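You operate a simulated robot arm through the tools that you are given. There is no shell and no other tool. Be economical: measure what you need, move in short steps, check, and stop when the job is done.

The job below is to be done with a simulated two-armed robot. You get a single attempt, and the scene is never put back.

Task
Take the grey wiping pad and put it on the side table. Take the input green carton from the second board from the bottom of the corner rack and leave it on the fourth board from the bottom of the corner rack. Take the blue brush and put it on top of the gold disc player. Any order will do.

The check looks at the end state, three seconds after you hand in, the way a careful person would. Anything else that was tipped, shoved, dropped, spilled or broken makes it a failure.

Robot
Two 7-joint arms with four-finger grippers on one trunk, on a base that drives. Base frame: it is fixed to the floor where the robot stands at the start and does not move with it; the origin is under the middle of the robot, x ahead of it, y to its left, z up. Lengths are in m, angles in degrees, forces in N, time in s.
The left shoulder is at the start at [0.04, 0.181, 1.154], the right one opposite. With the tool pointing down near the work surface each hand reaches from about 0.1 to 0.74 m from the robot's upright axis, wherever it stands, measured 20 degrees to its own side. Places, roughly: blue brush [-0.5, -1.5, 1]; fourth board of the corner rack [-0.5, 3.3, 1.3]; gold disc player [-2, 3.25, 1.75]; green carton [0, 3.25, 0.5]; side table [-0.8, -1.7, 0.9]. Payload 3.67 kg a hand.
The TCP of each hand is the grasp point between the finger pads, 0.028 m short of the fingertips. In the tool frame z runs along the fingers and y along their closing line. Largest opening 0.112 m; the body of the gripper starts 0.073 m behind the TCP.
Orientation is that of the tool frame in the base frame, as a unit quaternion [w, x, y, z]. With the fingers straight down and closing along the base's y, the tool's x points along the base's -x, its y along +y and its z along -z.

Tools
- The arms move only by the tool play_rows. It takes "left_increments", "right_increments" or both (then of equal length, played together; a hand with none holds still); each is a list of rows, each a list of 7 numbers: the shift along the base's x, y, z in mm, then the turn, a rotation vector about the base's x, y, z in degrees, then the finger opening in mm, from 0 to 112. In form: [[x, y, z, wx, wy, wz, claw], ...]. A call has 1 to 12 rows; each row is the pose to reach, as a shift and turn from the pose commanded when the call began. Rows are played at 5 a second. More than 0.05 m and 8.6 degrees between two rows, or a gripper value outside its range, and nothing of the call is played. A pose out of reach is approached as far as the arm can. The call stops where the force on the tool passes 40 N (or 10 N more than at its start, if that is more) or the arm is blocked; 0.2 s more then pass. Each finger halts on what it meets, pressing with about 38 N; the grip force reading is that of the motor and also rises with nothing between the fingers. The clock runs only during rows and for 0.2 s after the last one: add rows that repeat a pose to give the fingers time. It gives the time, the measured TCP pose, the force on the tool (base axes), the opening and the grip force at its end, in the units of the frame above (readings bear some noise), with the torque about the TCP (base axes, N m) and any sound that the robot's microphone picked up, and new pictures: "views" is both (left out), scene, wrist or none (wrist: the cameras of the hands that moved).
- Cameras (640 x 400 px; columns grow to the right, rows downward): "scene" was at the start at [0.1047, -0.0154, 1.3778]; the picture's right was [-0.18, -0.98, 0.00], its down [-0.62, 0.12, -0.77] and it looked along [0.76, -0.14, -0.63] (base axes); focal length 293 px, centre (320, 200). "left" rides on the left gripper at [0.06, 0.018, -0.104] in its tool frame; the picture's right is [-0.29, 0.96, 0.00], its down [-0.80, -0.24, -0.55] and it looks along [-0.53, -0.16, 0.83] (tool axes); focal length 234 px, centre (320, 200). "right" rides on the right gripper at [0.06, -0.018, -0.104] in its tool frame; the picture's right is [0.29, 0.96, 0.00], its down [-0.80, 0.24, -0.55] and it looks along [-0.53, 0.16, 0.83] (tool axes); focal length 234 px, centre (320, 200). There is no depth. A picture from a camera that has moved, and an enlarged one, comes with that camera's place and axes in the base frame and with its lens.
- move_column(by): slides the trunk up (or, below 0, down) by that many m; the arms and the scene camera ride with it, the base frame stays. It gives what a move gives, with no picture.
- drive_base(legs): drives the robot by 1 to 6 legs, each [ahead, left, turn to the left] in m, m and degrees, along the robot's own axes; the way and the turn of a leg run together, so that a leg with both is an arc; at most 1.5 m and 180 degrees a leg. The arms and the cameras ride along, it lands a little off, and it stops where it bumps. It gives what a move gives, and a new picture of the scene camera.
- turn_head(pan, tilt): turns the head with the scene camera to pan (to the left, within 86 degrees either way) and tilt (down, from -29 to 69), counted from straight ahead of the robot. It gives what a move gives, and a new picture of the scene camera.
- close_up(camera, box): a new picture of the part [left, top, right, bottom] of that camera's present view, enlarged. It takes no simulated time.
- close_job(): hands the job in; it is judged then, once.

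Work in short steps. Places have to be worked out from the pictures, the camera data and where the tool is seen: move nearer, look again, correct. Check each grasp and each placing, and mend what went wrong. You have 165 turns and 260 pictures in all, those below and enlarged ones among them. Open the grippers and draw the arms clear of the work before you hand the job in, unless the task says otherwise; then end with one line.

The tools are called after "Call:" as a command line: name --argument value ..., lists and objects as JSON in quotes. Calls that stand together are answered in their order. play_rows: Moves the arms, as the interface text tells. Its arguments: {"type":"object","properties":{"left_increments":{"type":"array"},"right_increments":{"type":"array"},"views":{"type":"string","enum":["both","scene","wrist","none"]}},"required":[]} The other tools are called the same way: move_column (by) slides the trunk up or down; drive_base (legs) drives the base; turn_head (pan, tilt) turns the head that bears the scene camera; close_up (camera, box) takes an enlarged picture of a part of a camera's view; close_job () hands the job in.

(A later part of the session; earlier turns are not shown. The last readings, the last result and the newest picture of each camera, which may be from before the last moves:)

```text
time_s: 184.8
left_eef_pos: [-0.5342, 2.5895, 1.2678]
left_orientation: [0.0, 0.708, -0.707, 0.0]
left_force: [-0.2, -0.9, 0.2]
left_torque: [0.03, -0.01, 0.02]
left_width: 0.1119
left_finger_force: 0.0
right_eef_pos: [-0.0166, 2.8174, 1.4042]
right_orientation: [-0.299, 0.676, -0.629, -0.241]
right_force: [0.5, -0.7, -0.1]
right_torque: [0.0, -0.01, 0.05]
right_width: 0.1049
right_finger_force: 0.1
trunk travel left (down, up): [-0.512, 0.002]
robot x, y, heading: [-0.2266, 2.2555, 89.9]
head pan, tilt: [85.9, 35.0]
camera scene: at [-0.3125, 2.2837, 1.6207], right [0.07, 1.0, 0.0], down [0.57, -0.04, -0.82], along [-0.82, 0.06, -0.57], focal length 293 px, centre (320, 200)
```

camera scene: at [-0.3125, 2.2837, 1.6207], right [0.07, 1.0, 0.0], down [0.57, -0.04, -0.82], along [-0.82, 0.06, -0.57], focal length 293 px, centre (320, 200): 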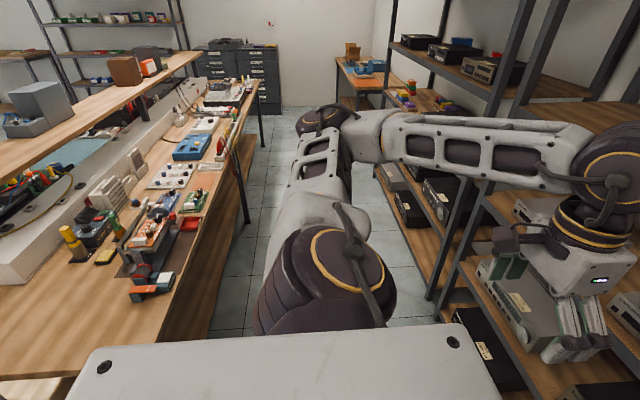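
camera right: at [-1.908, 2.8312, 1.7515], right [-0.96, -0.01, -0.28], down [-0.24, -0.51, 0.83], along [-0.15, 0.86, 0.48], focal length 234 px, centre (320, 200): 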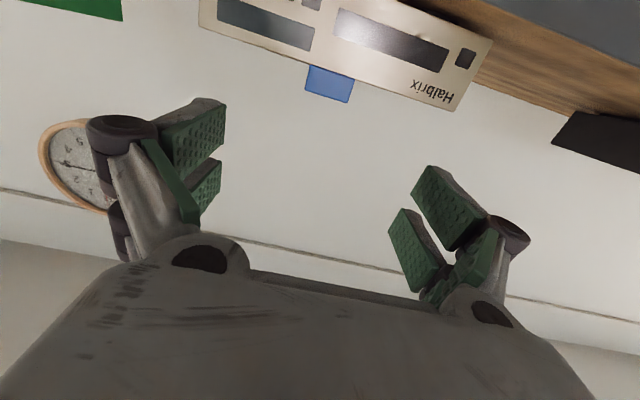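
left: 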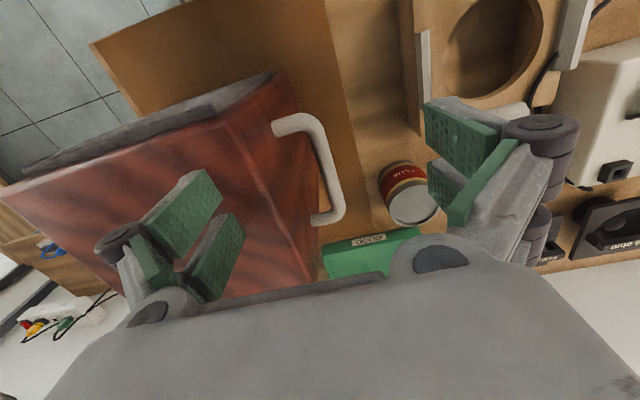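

All fine there. Now lower the trunk, straighten the hand's orientation, and look at the cartons.

Call:
move_column --by -0.4

Call:
play_rows --right_increments '[[0, -20, -20, 0, 2.9, -1, 105], [0, -40, -50, 0, 5.8, -1.9, 105], [0, -60, -80, 0, 5.8, -1.9, 105]]' --views "none"

Call:
turn_head --pan 0 --tilt 35

Call:
close_up --camera "right" --box '[0, 0, 640, 400]'

```text
time_s: 188.7
left_eef_pos: [-0.5349, 2.5904, 0.8681]
left_orientation: [0.0, 0.708, -0.706, -0.001]
left_force: [-0.7, 0.7, 0.6]
left_torque: [-0.01, -0.01, 0.0]
left_width: 0.112
left_finger_force: 0.0
right_eef_pos: [-0.0163, 2.8158, 1.0047]
right_orientation: [-0.299, 0.677, -0.628, -0.242]
right_force: [-0.4, -0.7, -0.4]
right_torque: [-0.02, -0.02, -0.03]
right_width: 0.105
right_finger_force: 0.1
trunk travel left (down, up): [-0.112, 0.402]
robot x, y, heading: [-0.2245, 2.2583, 89.9]
head pan, tilt: [85.9, 35.0]
```

```text
time_s: 189.4
left_eef_pos: [-0.535, 2.5882, 0.8676]
left_orientation: [0.0, 0.708, -0.706, -0.001]
left_force: [-1.2, -0.3, -0.2]
left_torque: [-0.01, -0.02, 0.02]
left_width: 0.112
left_finger_force: 0.1
right_eef_pos: [-0.0179, 2.7563, 0.9252]
right_orientation: [0.271, -0.653, 0.654, 0.271]
right_force: [1.0, 0.6, 0.0]
right_torque: [0.01, 0.0, -0.02]
right_width: 0.1051
right_finger_force: 0.0
trunk travel left (down, up): [-0.112, 0.402]
robot x, y, heading: [-0.224, 2.2566, 89.8]
head pan, tilt: [85.9, 35.0]
```

```text
time_s: 191.1
left_eef_pos: [-0.5348, 2.5903, 0.8682]
left_orientation: [0.002, 0.707, -0.707, -0.001]
left_force: [0.7, -0.1, 0.3]
left_torque: [-0.01, 0.01, -0.01]
left_width: 0.1121
left_finger_force: 0.0
right_eef_pos: [-0.018, 2.7566, 0.9248]
right_orientation: [0.271, -0.653, 0.653, 0.271]
right_force: [0.4, -0.3, 0.3]
right_torque: [0.05, 0.02, 0.01]
right_width: 0.1051
right_finger_force: 0.1
trunk travel left (down, up): [-0.112, 0.402]
robot x, y, heading: [-0.2238, 2.2583, 89.9]
head pan, tilt: [0.0, 35.0]
camera scene: at [-0.2247, 2.3652, 1.2209], right [1.0, 0.0, 0.0], down [0.0, -0.57, -0.82], along [0.0, 0.82, -0.57], focal length 293 px, centre (320, 200)
```

scene: 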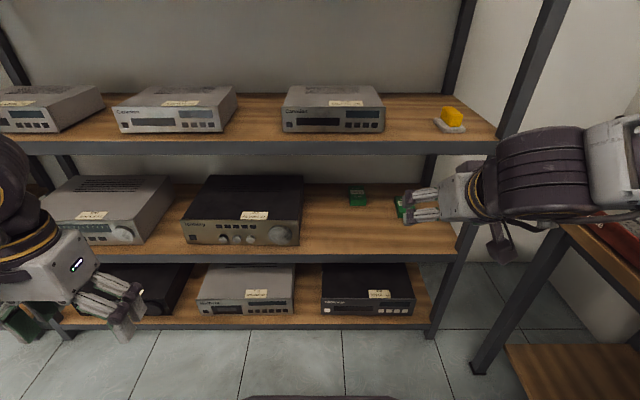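

```text
1.00 times, centred on (320, 200) of right (not enlarged: the box is as wide or as high as the picture)
camera zoom: at [0.0007, 2.6407, 0.9562], right [-0.96, -0.2, -0.2], down [-0.24, 0.17, 0.96], along [-0.16, 0.96, -0.21], focal length 234 px, centre (320, 200)
```

zoom: 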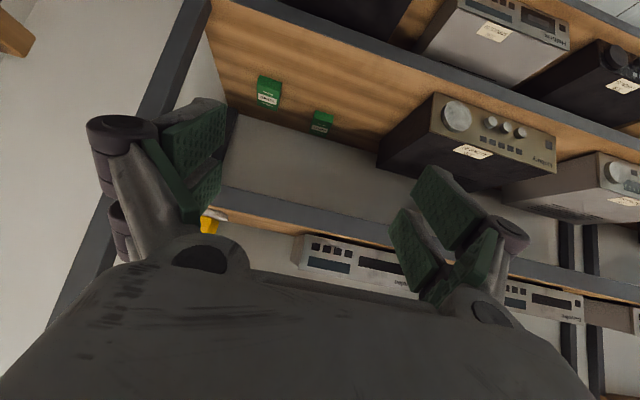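

Both cartons are visible (upside-down view). Zoom to read labels.

Call:
close_up --camera "right" --box '[240, 65, 350, 145]'

Call:
close_up --camera "scene" --box '[330, 175, 430, 230]'

```text
5.00 times, centred on (295, 105) of right
camera zoom: at [0.0007, 2.6407, 0.9562], right [-0.96, -0.2, -0.2], down [-0.24, 0.17, 0.96], along [-0.16, 0.96, -0.21], focal length 1171 px, centre (445, 675)
```

zoom: 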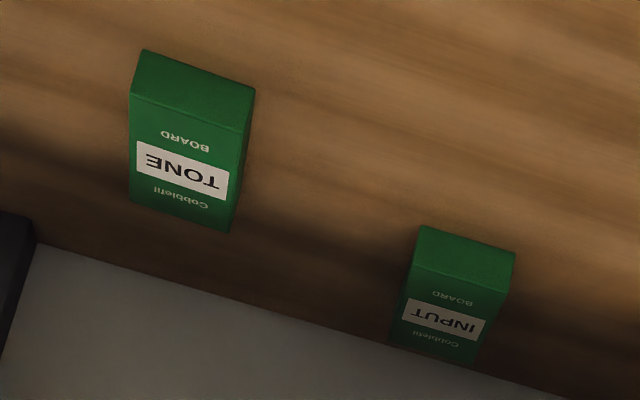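

```text
6.40 times, centred on (380, 202) of scene
camera zoom: at [-0.2247, 2.3652, 1.2209], right [1.0, 0.0, 0.0], down [0.0, -0.57, -0.82], along [0.0, 0.82, -0.57], focal length 1875 px, centre (-64, 184)
```

zoom: 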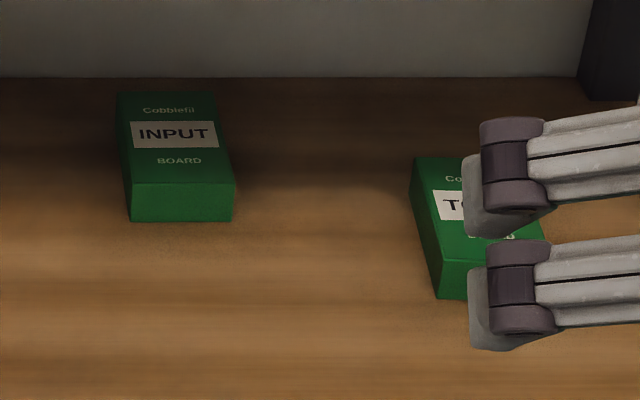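

INPUT is the left/rear carton: centre ≈(−0.074,3.352), ~58 mm wide, top z≈0.565, board ≈0.535. I lower the trunk, bring the right hand to x=−0.074, z=0.62 and pull the left hand back before driving in.

Call:
move_column --by -0.1

Call:
play_rows --right_increments '[[-10, -8, -35, 0, 0, 0, 105], [-20, -16, -70, 0, 0, 0, 105], [-30, -24, -105, 0, 0, 0, 105], [-40, -32, -140, 0, 0, 0, 105], [-50, -40, -175, 0, 0, 0, 105], [-56, -48, -205, 0, 0, 0, 105], [-56, -48, -205, 0, 0, 0, 105]]' --left_increments '[[0, -25, 0, 0, 0, 0, 112], [0, -50, 0, 0, 0, 0, 112], [0, -75, 0, 0, 0, 0, 112], [0, -100, 0, 0, 0, 0, 112], [0, -125, 0, 0, 0, 0, 112], [0, -150, 0, 0, 0, 0, 112], [0, -150, 0, 0, 0, 0, 112]]' --views "scene"

```text
time_s: 192.4
left_eef_pos: [-0.5339, 2.5896, 0.768]
left_orientation: [0.0, 0.708, -0.706, -0.001]
left_force: [0.9, -0.1, 0.2]
left_torque: [-0.02, 0.01, -0.01]
left_width: 0.1122
left_finger_force: 0.1
right_eef_pos: [-0.0188, 2.7565, 0.8264]
right_orientation: [-0.27, 0.654, -0.653, -0.271]
right_force: [0.3, -1.2, 0.7]
right_torque: [0.01, -0.01, 0.02]
right_width: 0.1051
right_finger_force: 0.1
trunk travel left (down, up): [-0.012, 0.502]
robot x, y, heading: [-0.227, 2.2576, 90.0]
head pan, tilt: [0.0, 35.0]
```

```text
time_s: 194.0
left_eef_pos: [-0.5663, 2.5394, 0.8208]
left_orientation: [0.002, 0.707, -0.707, 0.0]
left_force: [-0.5, -0.5, 0.3]
left_torque: [-0.05, -0.03, 0.02]
left_width: 0.112
left_finger_force: 0.1
left hand out of reach, approached as far as the arm can: row 1, 2, 3, 4, 5, 6, 7
right_eef_pos: [-0.0736, 2.7072, 0.6207]
right_orientation: [-0.27, 0.654, -0.653, -0.27]
right_force: [1.0, -0.4, -0.6]
right_torque: [0.0, 0.0, 0.01]
right_width: 0.1049
right_finger_force: 0.1
right hand out of reach, approached as far as the arm can: row 3, 4, 5
trunk travel left (down, up): [-0.012, 0.502]
robot x, y, heading: [-0.2207, 2.2581, 89.8]
head pan, tilt: [0.0, 35.0]
camera scene: at [-0.2248, 2.3654, 1.1215], right [1.0, 0.0, 0.0], down [0.0, -0.57, -0.82], along [0.0, 0.82, -0.57], focal length 293 px, centre (320, 200)
```

scene: 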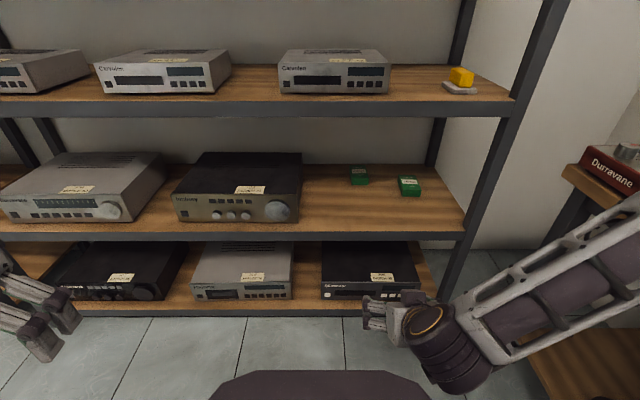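

Clear. Drive ahead 0.36 to bring the hand into the shelf opening.

Call:
drive_base --legs '[[0.2, 0, 0], [0.15, 0, 0]]'

Call:
close_up --camera "right" --box '[0, 0, 640, 400]'

```text
time_s: 196.6
left_eef_pos: [-0.5644, 2.8932, 0.821]
left_orientation: [0.0, 0.709, -0.706, 0.0]
left_force: [-0.5, 1.3, -0.3]
left_torque: [-0.02, 0.01, -0.01]
left_width: 0.112
left_finger_force: 0.1
right_eef_pos: [-0.0734, 3.0599, 0.6195]
right_orientation: [-0.27, 0.654, -0.653, -0.27]
right_force: [-0.1, 0.4, -0.8]
right_torque: [0.02, -0.01, -0.02]
right_width: 0.1053
right_finger_force: 0.1
trunk travel left (down, up): [-0.012, 0.502]
robot x, y, heading: [-0.2287, 2.6096, 89.8]
head pan, tilt: [0.0, 35.0]
camera scene: at [-0.2238, 2.7183, 1.1213], right [1.0, 0.0, 0.0], down [0.0, -0.57, -0.82], along [0.0, 0.82, -0.57], focal length 293 px, centre (320, 200)
```

scene: 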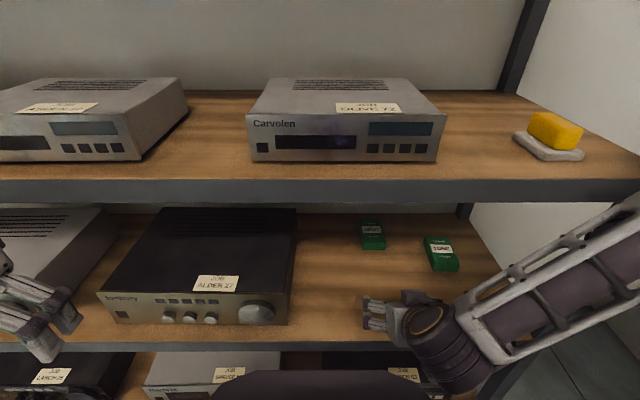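

```text
1.00 times, centred on (320, 200) of right (not enlarged: the box is as wide or as high as the picture)
camera zoom: at [-0.0542, 2.9441, 0.6514], right [-0.96, -0.2, -0.2], down [-0.24, 0.17, 0.96], along [-0.16, 0.96, -0.21], focal length 234 px, centre (320, 200)
```

zoom: 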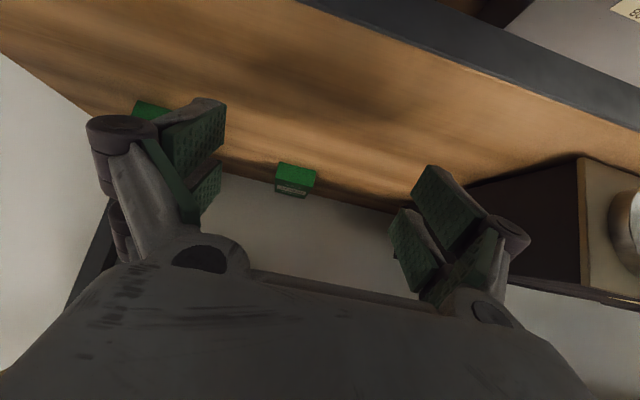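

Zoom to refine the carton's position from this nearer view.

Call:
close_up --camera "scene" --box '[330, 195, 490, 295]'

Call:
close_up --camera "right" --box '[240, 140, 360, 215]'

```text
4.00 times, centred on (410, 245) of scene
camera zoom: at [-0.2238, 2.7183, 1.1213], right [1.0, 0.0, 0.0], down [0.0, -0.57, -0.82], along [0.0, 0.82, -0.57], focal length 1172 px, centre (-40, 20)
```

zoom: 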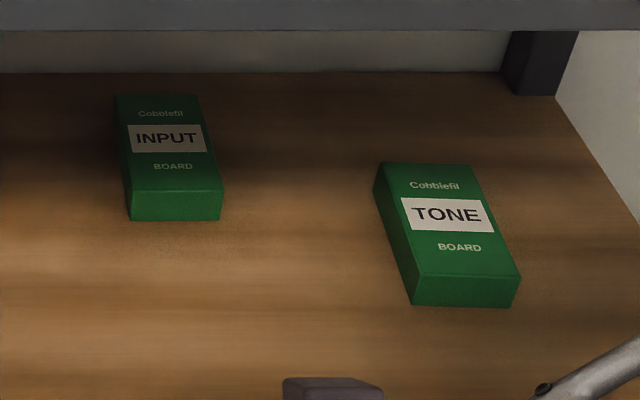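

```text
5.33 times, centred on (300, 178) of right
camera zoom: at [-0.0542, 2.9441, 0.6514], right [-0.96, -0.2, -0.2], down [-0.24, 0.17, 0.96], along [-0.16, 0.96, -0.21], focal length 1249 px, centre (427, 320)
```

zoom: 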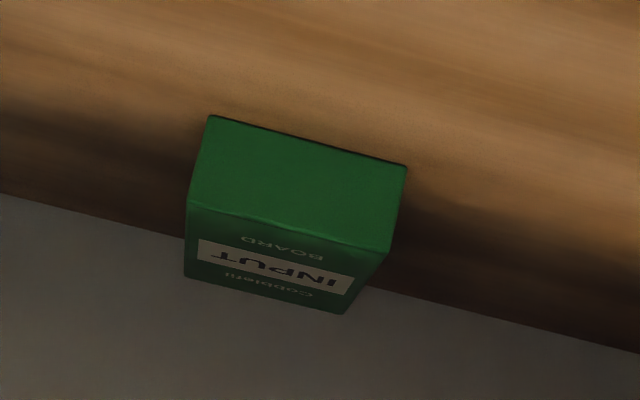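

Refined: INPUT x −0.102…−0.036, y 3.336…3.444, top 0.545, board 0.515. I reach forward above it.

Call:
play_rows --right_increments '[[1, 45, 0, 0, 0, 0, 105], [2, 90, 0, 0, 0, 0, 105], [3, 135, -5, 0, 0, 0, 105], [4, 180, -8, 0, 0, 0, 105], [4, 225, -10, 0, 0, 0, 105], [4, 270, -12, 0, 0, 0, 105], [4, 310, -14, 0, 0, 0, 105], [4, 310, -14, 0, 0, 0, 105]]'

```text
time_s: 198.2
left_eef_pos: [-0.5578, 2.8806, 0.8261]
left_orientation: [0.002, -0.702, 0.712, 0.003]
left_force: [-0.3, -1.1, -1.0]
left_torque: [0.0, 0.07, 0.02]
left_width: 0.1119
left_finger_force: 0.1
right_eef_pos: [-0.0913, 3.2299, 0.5953]
right_orientation: [-0.209, 0.714, -0.618, -0.256]
right_force: [-0.7, 0.8, 0.2]
right_torque: [0.01, -0.02, -0.02]
right_width: 0.1048
right_finger_force: 0.1
right hand out of reach, approached as far as the arm can: row 5, 6, 7, 8
trunk travel left (down, up): [-0.012, 0.502]
robot x, y, heading: [-0.2254, 2.5992, 89.1]
head pan, tilt: [0.0, 35.0]
stopped in row 8 (right hand): the arm was blocked; the commanded pose is now the measured one
camera scene: at [-0.2202, 2.6982, 1.1225], right [1.0, -0.02, 0.0], down [-0.01, -0.57, -0.82], along [0.02, 0.82, -0.57], focal length 293 px, centre (320, 200)
camera right: at [-0.0562, 3.1219, 0.6377], right [-0.92, -0.37, -0.16], down [-0.26, 0.24, 0.93], along [-0.3, 0.9, -0.32], focal length 234 px, centre (320, 200)
```

scene: 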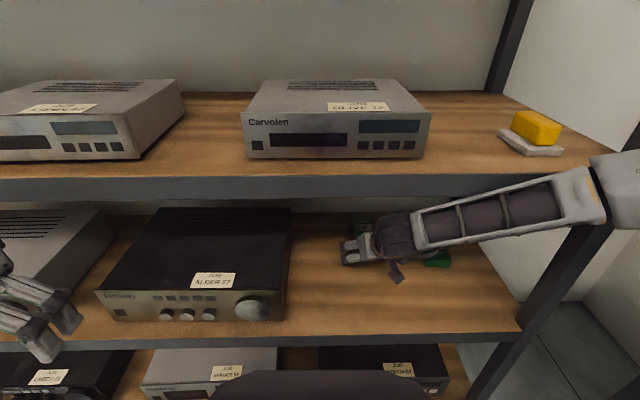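
right: 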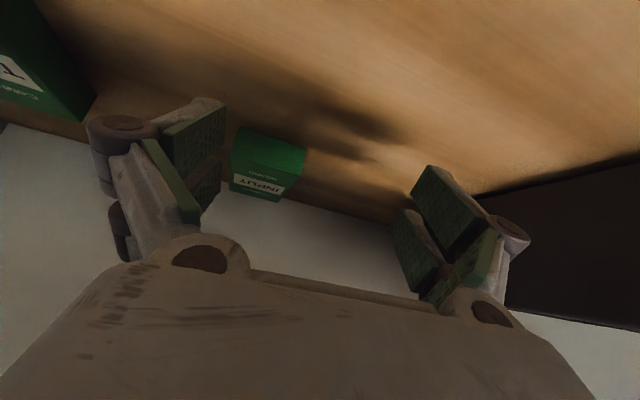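

The elbow bumped the rack's right post. I retract the hand, restoring its orientation, and will shift the base left so that the arm reaches in diagonally.

Call:
play_rows --right_increments '[[0, -40, 5, 1, 0, -2, 105], [0, -80, 10, 2, 0, -4, 105], [5, -120, 15, 4, 0, -6, 105], [10, -160, 20, 6.5, -0.5, -8.6, 105], [17, -200, 25, 6.5, -0.5, -8.6, 105], [17, -230, 25, 6.5, -0.5, -8.6, 105]]' --views "scene"

```text
time_s: 199.7
left_eef_pos: [-0.5587, 2.8886, 0.8205]
left_orientation: [0.0, -0.703, 0.711, 0.0]
left_force: [-0.1, -0.3, 0.4]
left_torque: [0.01, -0.01, -0.02]
left_width: 0.1119
left_finger_force: 0.1
right_eef_pos: [-0.0845, 3.0344, 0.6076]
right_orientation: [0.271, -0.651, 0.655, 0.272]
right_force: [-1.1, -0.6, -0.2]
right_torque: [0.01, -0.02, 0.04]
right_width: 0.1049
right_finger_force: 0.1
right hand out of reach, approached as far as the arm can: row 5, 6
trunk travel left (down, up): [-0.012, 0.502]
robot x, y, heading: [-0.2263, 2.5997, 89.0]
head pan, tilt: [0.0, 35.0]
camera scene: at [-0.2206, 2.7079, 1.1214], right [1.0, -0.02, 0.0], down [-0.01, -0.57, -0.82], along [0.01, 0.82, -0.57], focal length 293 px, centre (320, 200)
```

scene: 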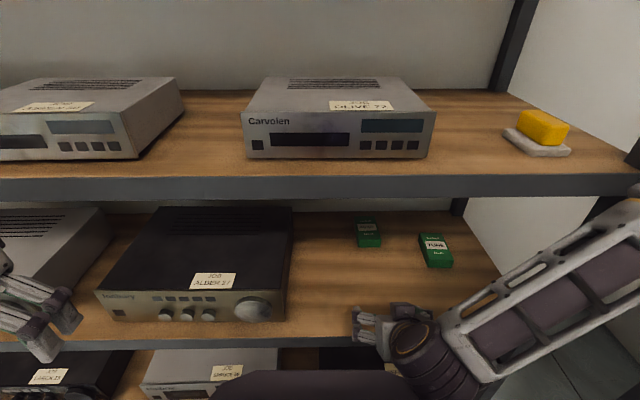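

Back off slightly, shift base left 0.25, then bring the hand back to x≈−0.07.

Call:
drive_base --legs '[[-0.12, 0, 1.0], [0, 0.25, 0]]'

Call:
play_rows --right_increments '[[45, 0, 0, 0, 0, 0, 105], [90, 0, 0, 0, 0, 0, 105], [135, 0, 0, 0, 0, 0, 105], [180, 0, 0, 0, 0, 0, 105], [225, 0, 0, 0, 0, 0, 105], [267, 0, 5, 0, 0, 0, 105], [267, 0, 5, 0, 0, 0, 105]]' --views "scene"

```text
time_s: 202.4
left_eef_pos: [-0.8184, 2.761, 0.8213]
left_orientation: [0.0, 0.71, -0.705, 0.0]
left_force: [-0.3, -0.7, -0.1]
left_torque: [-0.02, -0.04, 0.02]
left_width: 0.1118
left_finger_force: 0.1
right_eef_pos: [-0.346, 2.9172, 0.6089]
right_orientation: [-0.269, 0.657, -0.649, -0.273]
right_force: [-0.8, 0.8, -0.2]
right_torque: [-0.01, 0.0, -0.03]
right_width: 0.1051
right_finger_force: 0.0
trunk travel left (down, up): [-0.012, 0.502]
robot x, y, heading: [-0.4744, 2.4808, 90.1]
head pan, tilt: [0.0, 35.0]
camera scene: at [-0.4761, 2.5874, 1.1215], right [1.0, 0.0, 0.0], down [0.0, -0.57, -0.82], along [0.0, 0.82, -0.57], focal length 293 px, centre (320, 200)
```

scene: 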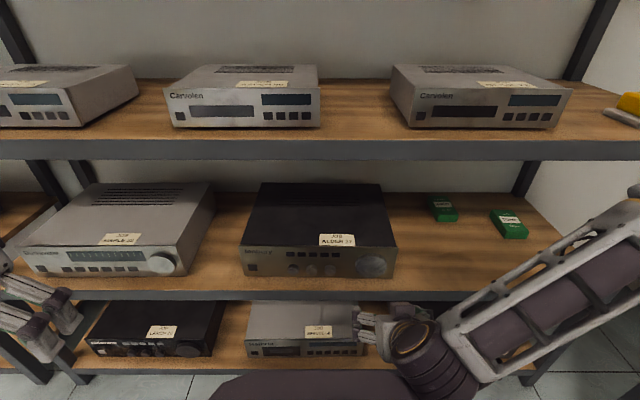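

```text
time_s: 204.2
left_eef_pos: [-0.8173, 2.7617, 0.8214]
left_orientation: [0.001, 0.709, -0.705, -0.001]
left_force: [-0.4, 0.5, 0.0]
left_torque: [0.01, 0.0, -0.05]
left_width: 0.112
left_finger_force: 0.0
right_eef_pos: [-0.079, 2.8889, 0.5776]
right_orientation: [-0.238, 0.668, -0.661, -0.243]
right_force: [-0.3, 0.8, 0.7]
right_torque: [0.0, 0.01, 0.02]
right_width: 0.1051
right_finger_force: 0.0
right hand out of reach, approached as far as the arm can: row 1, 2, 3, 4, 5
trunk travel left (down, up): [-0.012, 0.502]
robot x, y, heading: [-0.4772, 2.4804, 89.9]
head pan, tilt: [0.0, 35.0]
stopped in row 7 (right hand): the arm was blocked; the commanded pose is now the measured one
camera scene: at [-0.4752, 2.5875, 1.1215], right [1.0, 0.0, 0.0], down [0.0, -0.57, -0.82], along [0.0, 0.82, -0.57], focal length 293 px, centre (320, 200)
```

scene: 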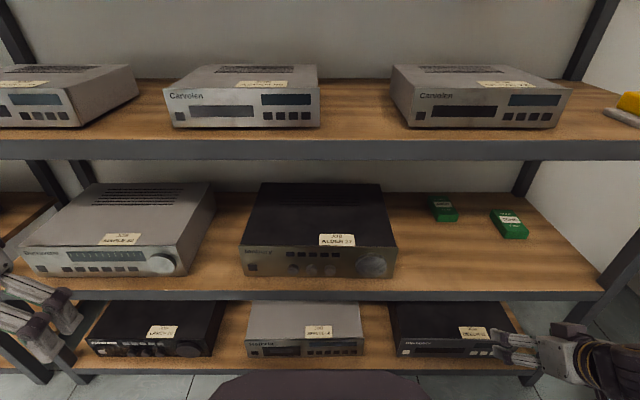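

Arm stopped; I check the elbow on the right side.

Call:
turn_head --pan -60 --tilt 35

```text
time_s: 205.5
left_eef_pos: [-0.8176, 2.7602, 0.8212]
left_orientation: [0.001, 0.71, -0.704, -0.001]
left_force: [-0.3, -0.3, -0.3]
left_torque: [0.01, -0.03, -0.05]
left_width: 0.1116
left_finger_force: 0.0
right_eef_pos: [-0.078, 2.889, 0.5771]
right_orientation: [-0.239, 0.669, -0.661, -0.243]
right_force: [-0.3, 0.2, 0.3]
right_torque: [0.0, 0.01, -0.04]
right_width: 0.105
right_finger_force: 0.0
trunk travel left (down, up): [-0.012, 0.502]
robot x, y, heading: [-0.4761, 2.4814, 90.1]
head pan, tilt: [-60.0, 35.0]
camera scene: at [-0.3986, 2.5435, 1.1215], right [0.5, -0.86, 0.0], down [-0.5, -0.29, -0.82], along [0.71, 0.41, -0.57], focal length 293 px, centre (320, 200)
```

scene: 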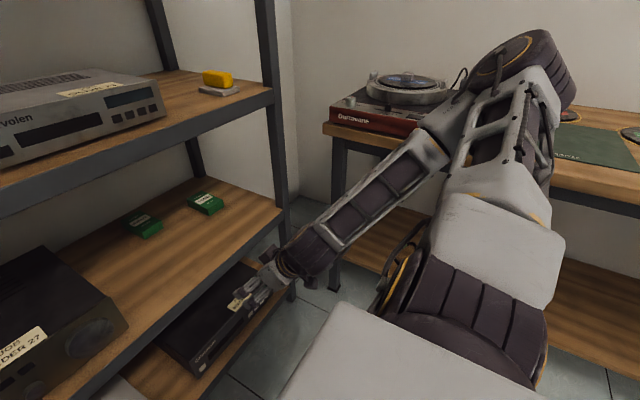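

The elbow flares right when the arm is folded; it should be extended. I back the base to y≈2.25, extend the hand in front of the shelf, and later drive it straight in.

Call:
drive_base --legs '[[-0.23, 0, 0]]'

Call:
play_rows --right_increments '[[0, 40, 5, 1, 0, 0, 105], [0, 80, 10, 2, 0, 0, 105], [2, 120, 15, 3, 0, 0, 105], [4, 160, 20, 4, 0, 0, 105], [6, 200, 25, 5, 0, 0, 105], [8, 240, 28, 5, 0, 0, 105], [9, 280, 28, 5, 0, 0, 105], [9, 320, 28, 5, 0, 0, 105], [9, 320, 28, 5, 0, 0, 105]]'

```text
time_s: 207.2
left_eef_pos: [-0.8164, 2.5293, 0.8221]
left_orientation: [0.001, 0.709, -0.705, -0.001]
left_force: [-0.6, 0.3, 0.7]
left_torque: [0.02, 0.02, -0.01]
left_width: 0.1121
left_finger_force: 0.0
right_eef_pos: [-0.078, 2.6575, 0.5771]
right_orientation: [-0.239, 0.668, -0.661, -0.244]
right_force: [0.1, 0.3, 0.0]
right_torque: [0.03, -0.01, -0.01]
right_width: 0.105
right_finger_force: 0.0
trunk travel left (down, up): [-0.012, 0.502]
robot x, y, heading: [-0.4725, 2.2488, 89.9]
head pan, tilt: [-60.0, 35.0]
camera scene: at [-0.398, 2.3115, 1.1216], right [0.5, -0.87, 0.0], down [-0.5, -0.29, -0.82], along [0.71, 0.41, -0.57], focal length 293 px, centre (320, 200)
```

scene: 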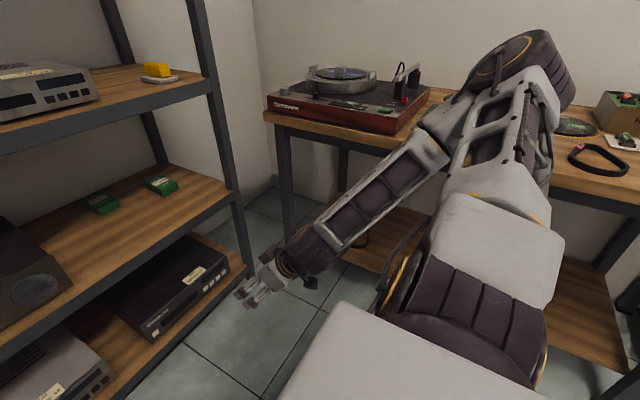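

```text
time_s: 209.2
left_eef_pos: [-0.8159, 2.5292, 0.822]
left_orientation: [0.001, 0.709, -0.705, -0.001]
left_force: [-0.8, -0.6, 0.1]
left_torque: [-0.03, -0.04, -0.02]
left_width: 0.1122
left_finger_force: 0.0
right_eef_pos: [-0.0695, 2.9775, 0.6046]
right_orientation: [-0.268, 0.658, -0.649, -0.273]
right_force: [0.1, -0.2, -0.4]
right_torque: [0.02, -0.02, 0.0]
right_width: 0.105
right_finger_force: 0.0
trunk travel left (down, up): [-0.012, 0.502]
robot x, y, heading: [-0.4726, 2.2485, 90.2]
head pan, tilt: [-60.0, 35.0]
camera scene: at [-0.398, 2.3124, 1.1215], right [0.5, -0.87, 0.0], down [-0.5, -0.29, -0.82], along [0.71, 0.41, -0.57], focal length 293 px, centre (320, 200)
camera right: at [-0.0493, 2.8624, 0.6359], right [-0.96, -0.22, -0.2], down [-0.24, 0.17, 0.96], along [-0.17, 0.96, -0.22], focal length 234 px, centre (320, 200)
```

scene: 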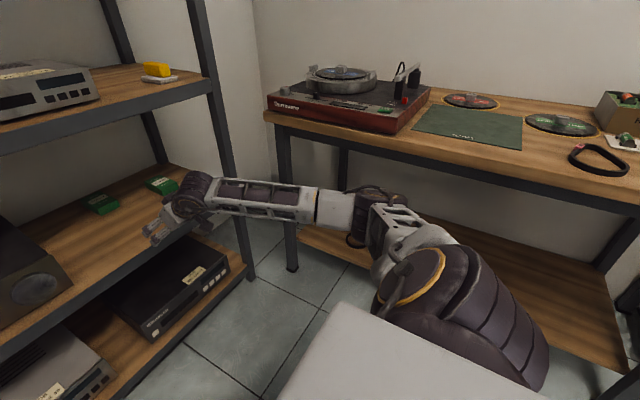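
right: 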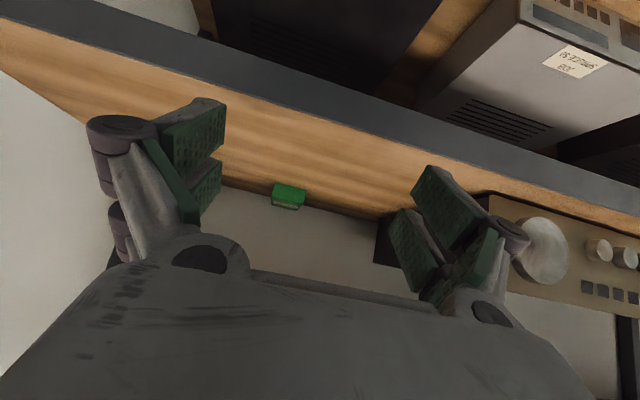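

The arm is extended with the elbow well clear of the post. Drive straight in.

Call:
drive_base --legs '[[0.26, 0, -0.2]]'

Call:
close_up --camera "right" --box '[0, 0, 640, 400]'

```text
time_s: 211.2
left_eef_pos: [-0.8154, 2.7909, 0.8215]
left_orientation: [0.001, 0.709, -0.706, 0.0]
left_force: [0.1, 0.7, 0.7]
left_torque: [-0.02, -0.02, 0.0]
left_width: 0.1118
left_finger_force: 0.0
right_eef_pos: [-0.068, 3.2386, 0.6043]
right_orientation: [-0.267, 0.657, -0.65, -0.272]
right_force: [0.0, 0.8, 0.8]
right_torque: [0.01, -0.03, 0.0]
right_width: 0.1053
right_finger_force: 0.0
trunk travel left (down, up): [-0.012, 0.502]
robot x, y, heading: [-0.4717, 2.5051, 90.0]
head pan, tilt: [-60.0, 35.0]
camera scene: at [-0.3983, 2.5743, 1.1214], right [0.5, -0.87, 0.0], down [-0.5, -0.29, -0.82], along [0.71, 0.41, -0.57], focal length 293 px, centre (320, 200)
```

scene: 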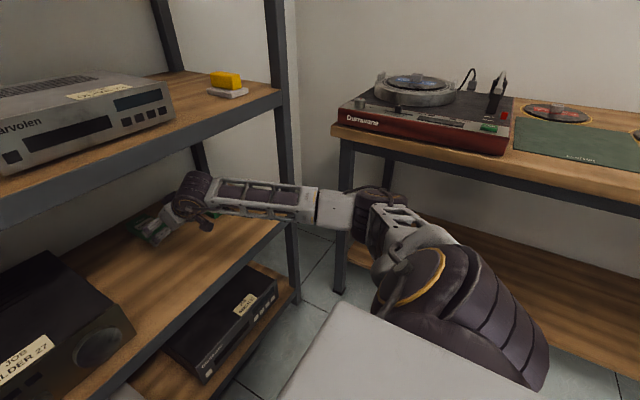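

```text
1.00 times, centred on (320, 200) of right (not enlarged: the box is as wide or as high as the picture)
camera zoom: at [-0.0489, 3.123, 0.6351], right [-0.96, -0.22, -0.2], down [-0.24, 0.17, 0.96], along [-0.17, 0.96, -0.22], focal length 234 px, centre (320, 200)
```

zoom: 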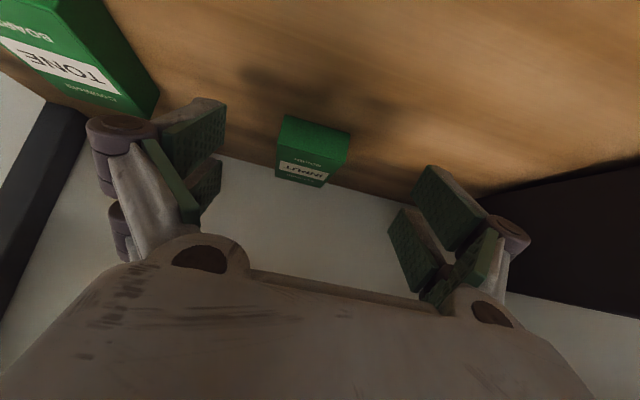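

Consistent with the carton at y≈3.34 front. Continue 0.135 m.

Call:
drive_base --legs '[[0.135, 0, 0]]'

Call:
close_up --camera "right" --box '[0, 0, 640, 400]'

```text
time_s: 212.5
left_eef_pos: [-0.8157, 2.9272, 0.8219]
left_orientation: [0.001, 0.709, -0.705, 0.0]
left_force: [-0.3, 0.3, 0.0]
left_torque: [-0.02, 0.01, -0.03]
left_width: 0.1123
left_finger_force: 0.1
right_eef_pos: [-0.0673, 3.3723, 0.6042]
right_orientation: [-0.266, 0.658, -0.65, -0.273]
right_force: [-0.2, -0.4, -0.4]
right_torque: [-0.03, 0.01, -0.03]
right_width: 0.105
right_finger_force: 0.0
trunk travel left (down, up): [-0.012, 0.502]
robot x, y, heading: [-0.474, 2.6431, 89.7]
head pan, tilt: [-60.0, 35.0]
camera scene: at [-0.3981, 2.7089, 1.1214], right [0.5, -0.87, 0.0], down [-0.5, -0.29, -0.82], along [0.71, 0.41, -0.57], focal length 293 px, centre (320, 200)
```

scene: 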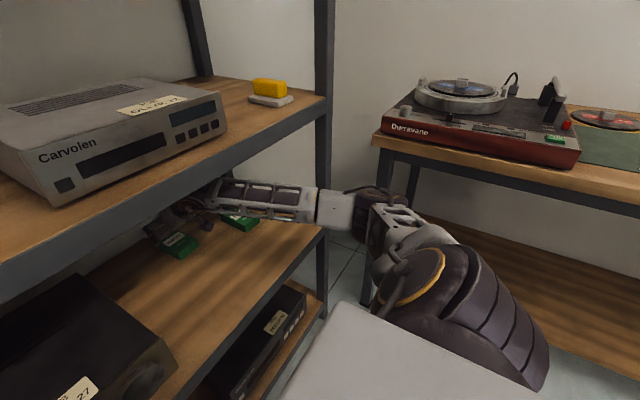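

```text
1.00 times, centred on (320, 200) of right (not enlarged: the box is as wide or as high as the picture)
camera zoom: at [-0.0478, 3.2568, 0.6348], right [-0.96, -0.21, -0.2], down [-0.24, 0.17, 0.96], along [-0.17, 0.96, -0.22], focal length 234 px, centre (320, 200)
```

zoom: 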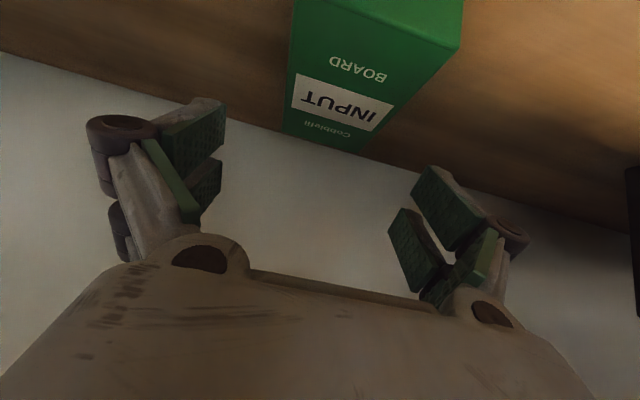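

Aligned: carton centre x −0.069, back y≈3.435. Lower the hand to z≈0.546 around it.

Call:
play_rows --right_increments '[[-1, 0, -15, 0, 0, 0, 105], [-2, 0, -30, 0, 0, 0, 105], [-2, 0, -44, 0, 0, 0, 105], [-2, 0, -52, 0, 0, 0, 105], [-2, 0, -57, 0, 0, 0, 105], [-2, 0, -57, 0, 0, 0, 105]]'

```text
time_s: 213.9
left_eef_pos: [-0.8149, 2.9248, 0.8211]
left_orientation: [0.002, 0.709, -0.706, -0.001]
left_force: [-0.6, 0.4, -0.8]
left_torque: [-0.03, -0.02, 0.02]
left_width: 0.1123
left_finger_force: 0.1
right_eef_pos: [-0.0681, 3.3722, 0.5485]
right_orientation: [-0.269, 0.656, -0.651, -0.271]
right_force: [0.4, 0.3, 0.0]
right_torque: [-0.01, 0.02, -0.01]
right_width: 0.1049
right_finger_force: 0.0
trunk travel left (down, up): [-0.012, 0.502]
robot x, y, heading: [-0.4756, 2.6422, 90.0]
head pan, tilt: [-60.0, 35.0]
camera scene: at [-0.3982, 2.7077, 1.1215], right [0.5, -0.87, 0.0], down [-0.5, -0.29, -0.82], along [0.71, 0.41, -0.57], focal length 293 px, centre (320, 200)
camera right: at [-0.05, 3.2563, 0.5786], right [-0.96, -0.21, -0.2], down [-0.24, 0.17, 0.96], along [-0.17, 0.96, -0.22], focal length 234 px, centre (320, 200)
```

scene: 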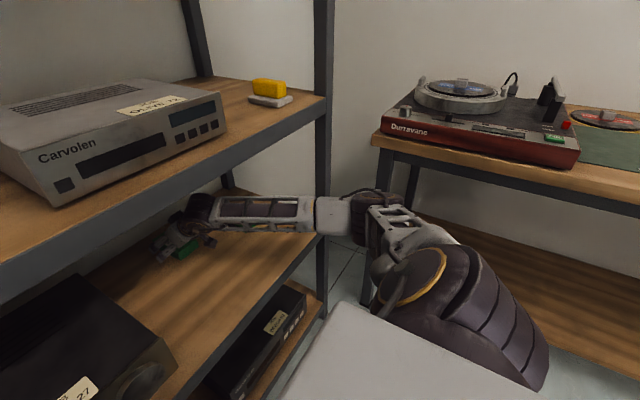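
right: 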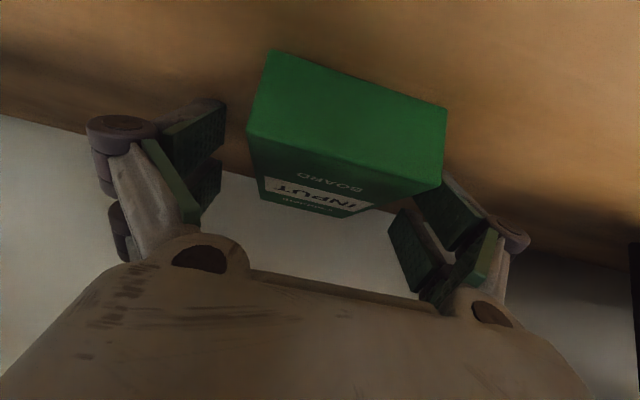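

Carton sits between the fingers with ~2 cm margin each side. Close.

Call:
play_rows --right_increments '[[0, 0, 0, 0, 0, 0, 90], [0, 0, 0, 0, 0, 0, 75], [0, 0, 0, 0, 0, 0, 62], [0, 0, 0, 0, 0, 0, 52], [0, 0, 0, 0, 0, 0, 52], [0, 0, 0, 0, 0, 0, 52]]' --views "wrist"

```text
time_s: 215.3
left_eef_pos: [-0.8163, 2.9233, 0.8221]
left_orientation: [-0.001, 0.708, -0.706, -0.002]
left_force: [-0.5, 0.3, -1.0]
left_torque: [-0.01, 0.0, -0.02]
left_width: 0.1119
left_finger_force: 0.1
right_eef_pos: [-0.069, 3.3718, 0.5546]
right_orientation: [-0.271, 0.655, -0.65, -0.274]
right_force: [8.8, -4.4, 34.0]
right_torque: [0.59, -0.7, 0.08]
right_width: 0.0642
right_finger_force: 37.7
trunk travel left (down, up): [-0.012, 0.502]
robot x, y, heading: [-0.4747, 2.6445, 89.9]
head pan, tilt: [-60.0, 35.0]
camera right: at [-0.0494, 3.2563, 0.585], right [-0.96, -0.21, -0.2], down [-0.24, 0.16, 0.96], along [-0.17, 0.96, -0.21], focal length 234 px, centre (320, 200)
```

right: 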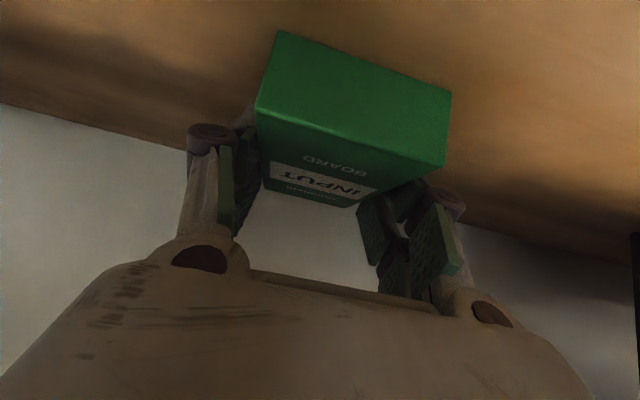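

Gripped (64 mm). Lift ~35 mm.

Call:
play_rows --right_increments '[[0, 0, 8, 0, 0, 0, 50], [0, 0, 18, 0, 0, 0, 50], [0, 0, 28, 0, 0, 0, 50], [0, 0, 36, 0, 0, 0, 50], [0, 0, 36, 0, 0, 0, 50]]'

```text
time_s: 216.5
left_eef_pos: [-0.8159, 2.9269, 0.8221]
left_orientation: [0.001, 0.709, -0.706, 0.0]
left_force: [0.5, 0.5, -0.2]
left_torque: [0.02, 0.01, 0.03]
left_width: 0.1119
left_finger_force: 0.1
right_eef_pos: [-0.0702, 3.3721, 0.5824]
right_orientation: [-0.268, 0.657, -0.65, -0.273]
right_force: [0.0, 0.3, -0.4]
right_torque: [-0.01, 0.02, -0.01]
right_width: 0.0644
right_finger_force: 38.2
trunk travel left (down, up): [-0.012, 0.502]
robot x, y, heading: [-0.4765, 2.6436, 89.8]
head pan, tilt: [-60.0, 35.0]
camera scene: at [-0.3982, 2.7078, 1.1215], right [0.5, -0.87, 0.0], down [-0.5, -0.29, -0.82], along [0.71, 0.41, -0.57], focal length 293 px, centre (320, 200)
camera right: at [-0.0502, 3.2564, 0.6141], right [-0.96, -0.21, -0.2], down [-0.24, 0.17, 0.96], along [-0.17, 0.96, -0.22], focal length 234 px, centre (320, 200)
```

scene: 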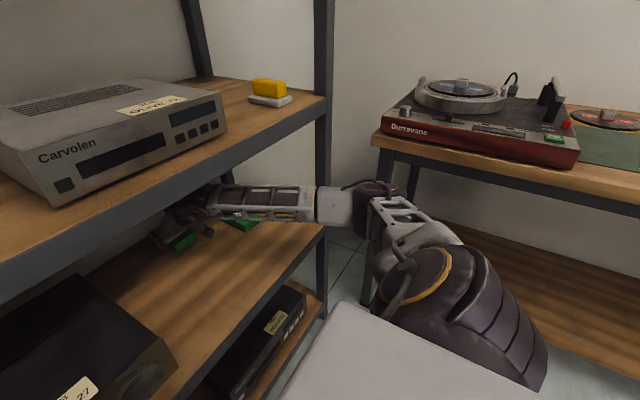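
right: 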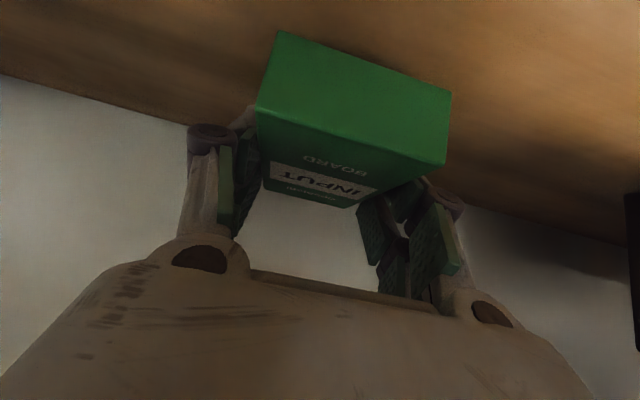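

Carton is held level. Drive straight back out, then raise the trunk.

Call:
drive_base --legs '[[-0.45, 0, 0]]'

Call:
move_column --by 0.4

Call:
move_column --by 0.1

Call:
turn_head --pan -10 --tilt 25

```text
time_s: 219.2
left_eef_pos: [-0.8161, 2.4811, 0.8222]
left_orientation: [0.001, 0.708, -0.706, -0.001]
left_force: [0.0, 0.7, -0.3]
left_torque: [0.03, 0.01, -0.05]
left_width: 0.1118
left_finger_force: 0.1
right_eef_pos: [-0.0686, 2.9258, 0.5836]
right_orientation: [-0.268, 0.655, -0.652, -0.271]
right_force: [0.3, 0.0, -1.5]
right_torque: [-0.04, 0.02, 0.0]
right_width: 0.0645
right_finger_force: 38.0
trunk travel left (down, up): [-0.012, 0.502]
robot x, y, heading: [-0.4791, 2.1991, 89.9]
head pan, tilt: [-60.0, 35.0]
camera scene: at [-0.399, 2.2607, 1.1215], right [0.5, -0.87, 0.0], down [-0.5, -0.28, -0.82], along [0.71, 0.41, -0.57], focal length 293 px, centre (320, 200)
```

scene: 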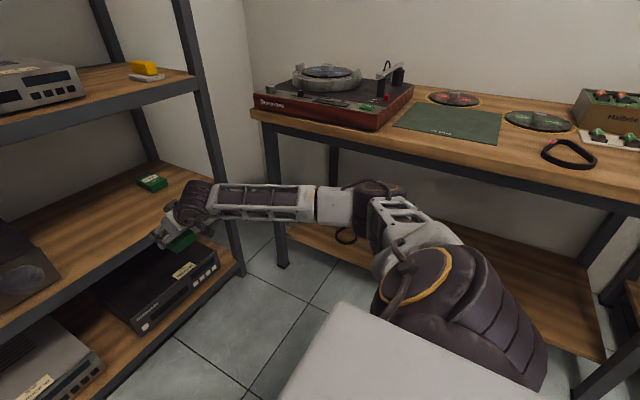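

```text
time_s: 223.1
left_eef_pos: [-0.8149, 2.4804, 1.2211]
left_orientation: [0.001, 0.707, -0.707, 0.0]
left_force: [-0.5, -0.7, 0.0]
left_torque: [0.02, -0.01, 0.02]
left_width: 0.1123
left_finger_force: 0.0
right_eef_pos: [-0.0689, 2.9253, 0.9833]
right_orientation: [-0.269, 0.655, -0.652, -0.271]
right_force: [-0.5, 0.2, -1.0]
right_torque: [-0.03, -0.05, -0.01]
right_width: 0.0647
right_finger_force: 38.1
trunk travel left (down, up): [-0.412, 0.102]
robot x, y, heading: [-0.479, 2.1979, 89.9]
head pan, tilt: [-60.0, 35.0]
```

```text
time_s: 224.4
left_eef_pos: [-0.8158, 2.4798, 1.3209]
left_orientation: [0.001, 0.708, -0.706, 0.0]
left_force: [-0.4, 0.4, -0.5]
left_torque: [-0.01, 0.03, 0.01]
left_width: 0.1118
left_finger_force: 0.0
right_eef_pos: [-0.0687, 2.9265, 1.0816]
right_orientation: [-0.267, 0.657, -0.651, -0.271]
right_force: [0.0, -1.1, -1.6]
right_torque: [0.01, -0.04, -0.01]
right_width: 0.0641
right_finger_force: 37.9
trunk travel left (down, up): [-0.512, 0.002]
robot x, y, heading: [-0.4747, 2.1933, 90.0]
head pan, tilt: [-60.0, 35.0]
```

```text
time_s: 225.6
left_eef_pos: [-0.8166, 2.4803, 1.3212]
left_orientation: [0.001, 0.707, -0.707, -0.001]
left_force: [0.2, 0.6, 0.2]
left_torque: [0.02, 0.02, -0.04]
left_width: 0.112
left_finger_force: 0.0
right_eef_pos: [-0.0687, 2.9264, 1.0824]
right_orientation: [-0.267, 0.656, -0.651, -0.272]
right_force: [-0.3, -0.2, -1.0]
right_torque: [0.01, -0.03, 0.05]
right_width: 0.0645
right_finger_force: 38.3
trunk travel left (down, up): [-0.512, 0.002]
robot x, y, heading: [-0.477, 2.1971, 89.9]
head pan, tilt: [-10.0, 25.0]
camera scene: at [-0.4589, 2.3084, 1.6364], right [0.98, -0.18, 0.0], down [-0.08, -0.42, -0.91], along [0.16, 0.89, -0.42], focal length 293 px, centre (320, 200)
```

scene: 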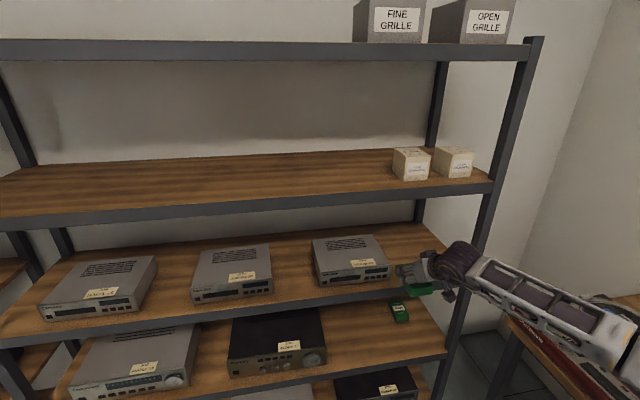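

Board 4's left part is empty. I raise the hand to z≈1.385 in front of the rack.

Call:
play_rows --right_increments '[[0, 0, 45, 0, 0, 0, 50], [0, 0, 90, 0, 0, 0, 50], [0, 0, 135, 0, 0, 0, 50], [0, 0, 180, 0, 0, 0, 50], [0, 0, 225, 0, 0, 0, 50], [0, 0, 270, 0, 0, 0, 50], [0, 0, 303, 0, 0, 0, 50], [0, 0, 303, 0, 0, 0, 50]]' --views "none"

Call:
drive_base --legs '[[0, 0.27, 0]]'

```text
time_s: 227.4
left_eef_pos: [-0.8157, 2.4817, 1.3214]
left_orientation: [0.0, 0.708, -0.706, -0.001]
left_force: [0.3, -0.5, 0.2]
left_torque: [-0.01, -0.03, 0.04]
left_width: 0.112
left_finger_force: 0.0
right_eef_pos: [-0.0689, 2.9249, 1.3845]
right_orientation: [-0.268, 0.656, -0.652, -0.271]
right_force: [0.1, 1.3, -0.7]
right_torque: [-0.02, 0.0, 0.01]
right_width: 0.0644
right_finger_force: 38.0
trunk travel left (down, up): [-0.512, 0.002]
robot x, y, heading: [-0.4712, 2.1991, 89.8]
head pan, tilt: [-10.0, 25.0]
```

```text
time_s: 229.3
left_eef_pos: [-1.0843, 2.4817, 1.3207]
left_orientation: [0.002, 0.707, -0.707, -0.001]
left_force: [0.1, 1.3, 0.1]
left_torque: [0.01, 0.01, 0.03]
left_width: 0.112
left_finger_force: 0.0
right_eef_pos: [-0.3373, 2.9246, 1.3834]
right_orientation: [-0.267, 0.655, -0.652, -0.272]
right_force: [1.2, 0.3, -1.3]
right_torque: [-0.03, 0.03, 0.0]
right_width: 0.0645
right_finger_force: 37.7
trunk travel left (down, up): [-0.512, 0.002]
robot x, y, heading: [-0.7494, 2.2017, 90.0]
head pan, tilt: [-10.0, 25.0]
camera scene: at [-0.7268, 2.3094, 1.6364], right [0.98, -0.18, 0.0], down [-0.08, -0.42, -0.91], along [0.16, 0.89, -0.42], focal length 293 px, centre (320, 200)
```

scene: 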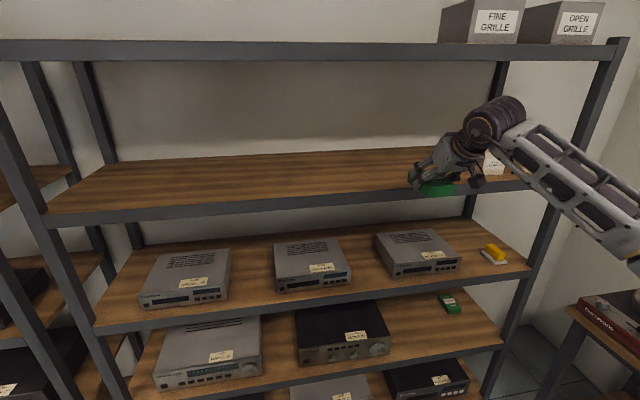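

Lower 20 mm for headroom under the top board, then drive in 0.335.

Call:
play_rows --right_increments '[[0, 0, -10, 0, 0, 0, 50], [0, 0, -20, 0, 0, 0, 50]]' --views "none"

Call:
drive_base --legs '[[0.12, 0, 0]]'

Call:
close_up --camera "right" --box '[0, 0, 640, 400]'

```text
time_s: 229.9
left_eef_pos: [-1.0839, 2.4816, 1.3212]
left_orientation: [0.0, 0.707, -0.707, -0.001]
left_force: [0.1, 0.7, -0.1]
left_torque: [-0.02, 0.02, 0.02]
left_width: 0.1117
left_finger_force: 0.0
right_eef_pos: [-0.3371, 2.9266, 1.3637]
right_orientation: [-0.268, 0.655, -0.652, -0.272]
right_force: [-0.8, -0.2, -0.5]
right_torque: [-0.01, 0.01, 0.01]
right_width: 0.0647
right_finger_force: 37.9
trunk travel left (down, up): [-0.512, 0.002]
robot x, y, heading: [-0.7471, 2.1951, 89.9]
head pan, tilt: [-10.0, 25.0]
```

```text
time_s: 231.2
left_eef_pos: [-1.0856, 2.5981, 1.3222]
left_orientation: [-0.001, 0.707, -0.707, -0.001]
left_force: [0.0, -0.9, 0.4]
left_torque: [0.02, 0.03, 0.0]
left_width: 0.112
left_finger_force: 0.1
right_eef_pos: [-0.3387, 3.0425, 1.3663]
right_orientation: [-0.268, 0.656, -0.651, -0.272]
right_force: [0.3, -0.5, -0.6]
right_torque: [0.01, 0.03, 0.04]
right_width: 0.0645
right_finger_force: 38.2
trunk travel left (down, up): [-0.512, 0.002]
robot x, y, heading: [-0.7428, 2.3179, 89.8]
head pan, tilt: [-10.0, 25.0]
camera scene: at [-0.7286, 2.4251, 1.6366], right [0.98, -0.18, 0.0], down [-0.07, -0.41, -0.91], along [0.16, 0.89, -0.42], focal length 293 px, centre (320, 200)
```

scene: 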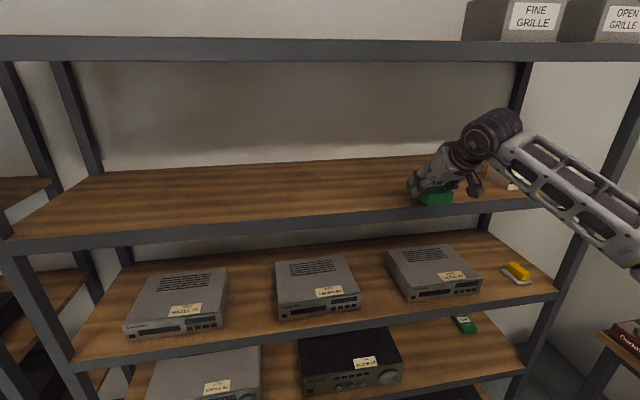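

```text
1.00 times, centred on (320, 200) of right (not enlarged: the box is as wide or as high as the picture)
camera zoom: at [-0.3193, 2.9265, 1.397], right [-0.96, -0.21, -0.2], down [-0.24, 0.17, 0.96], along [-0.17, 0.96, -0.21], focal length 234 px, centre (320, 200)
```

zoom: 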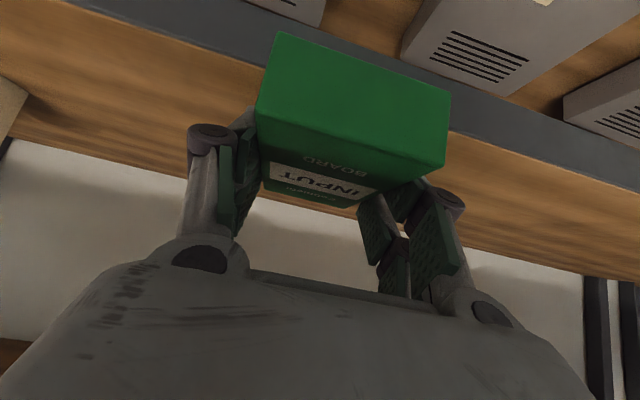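

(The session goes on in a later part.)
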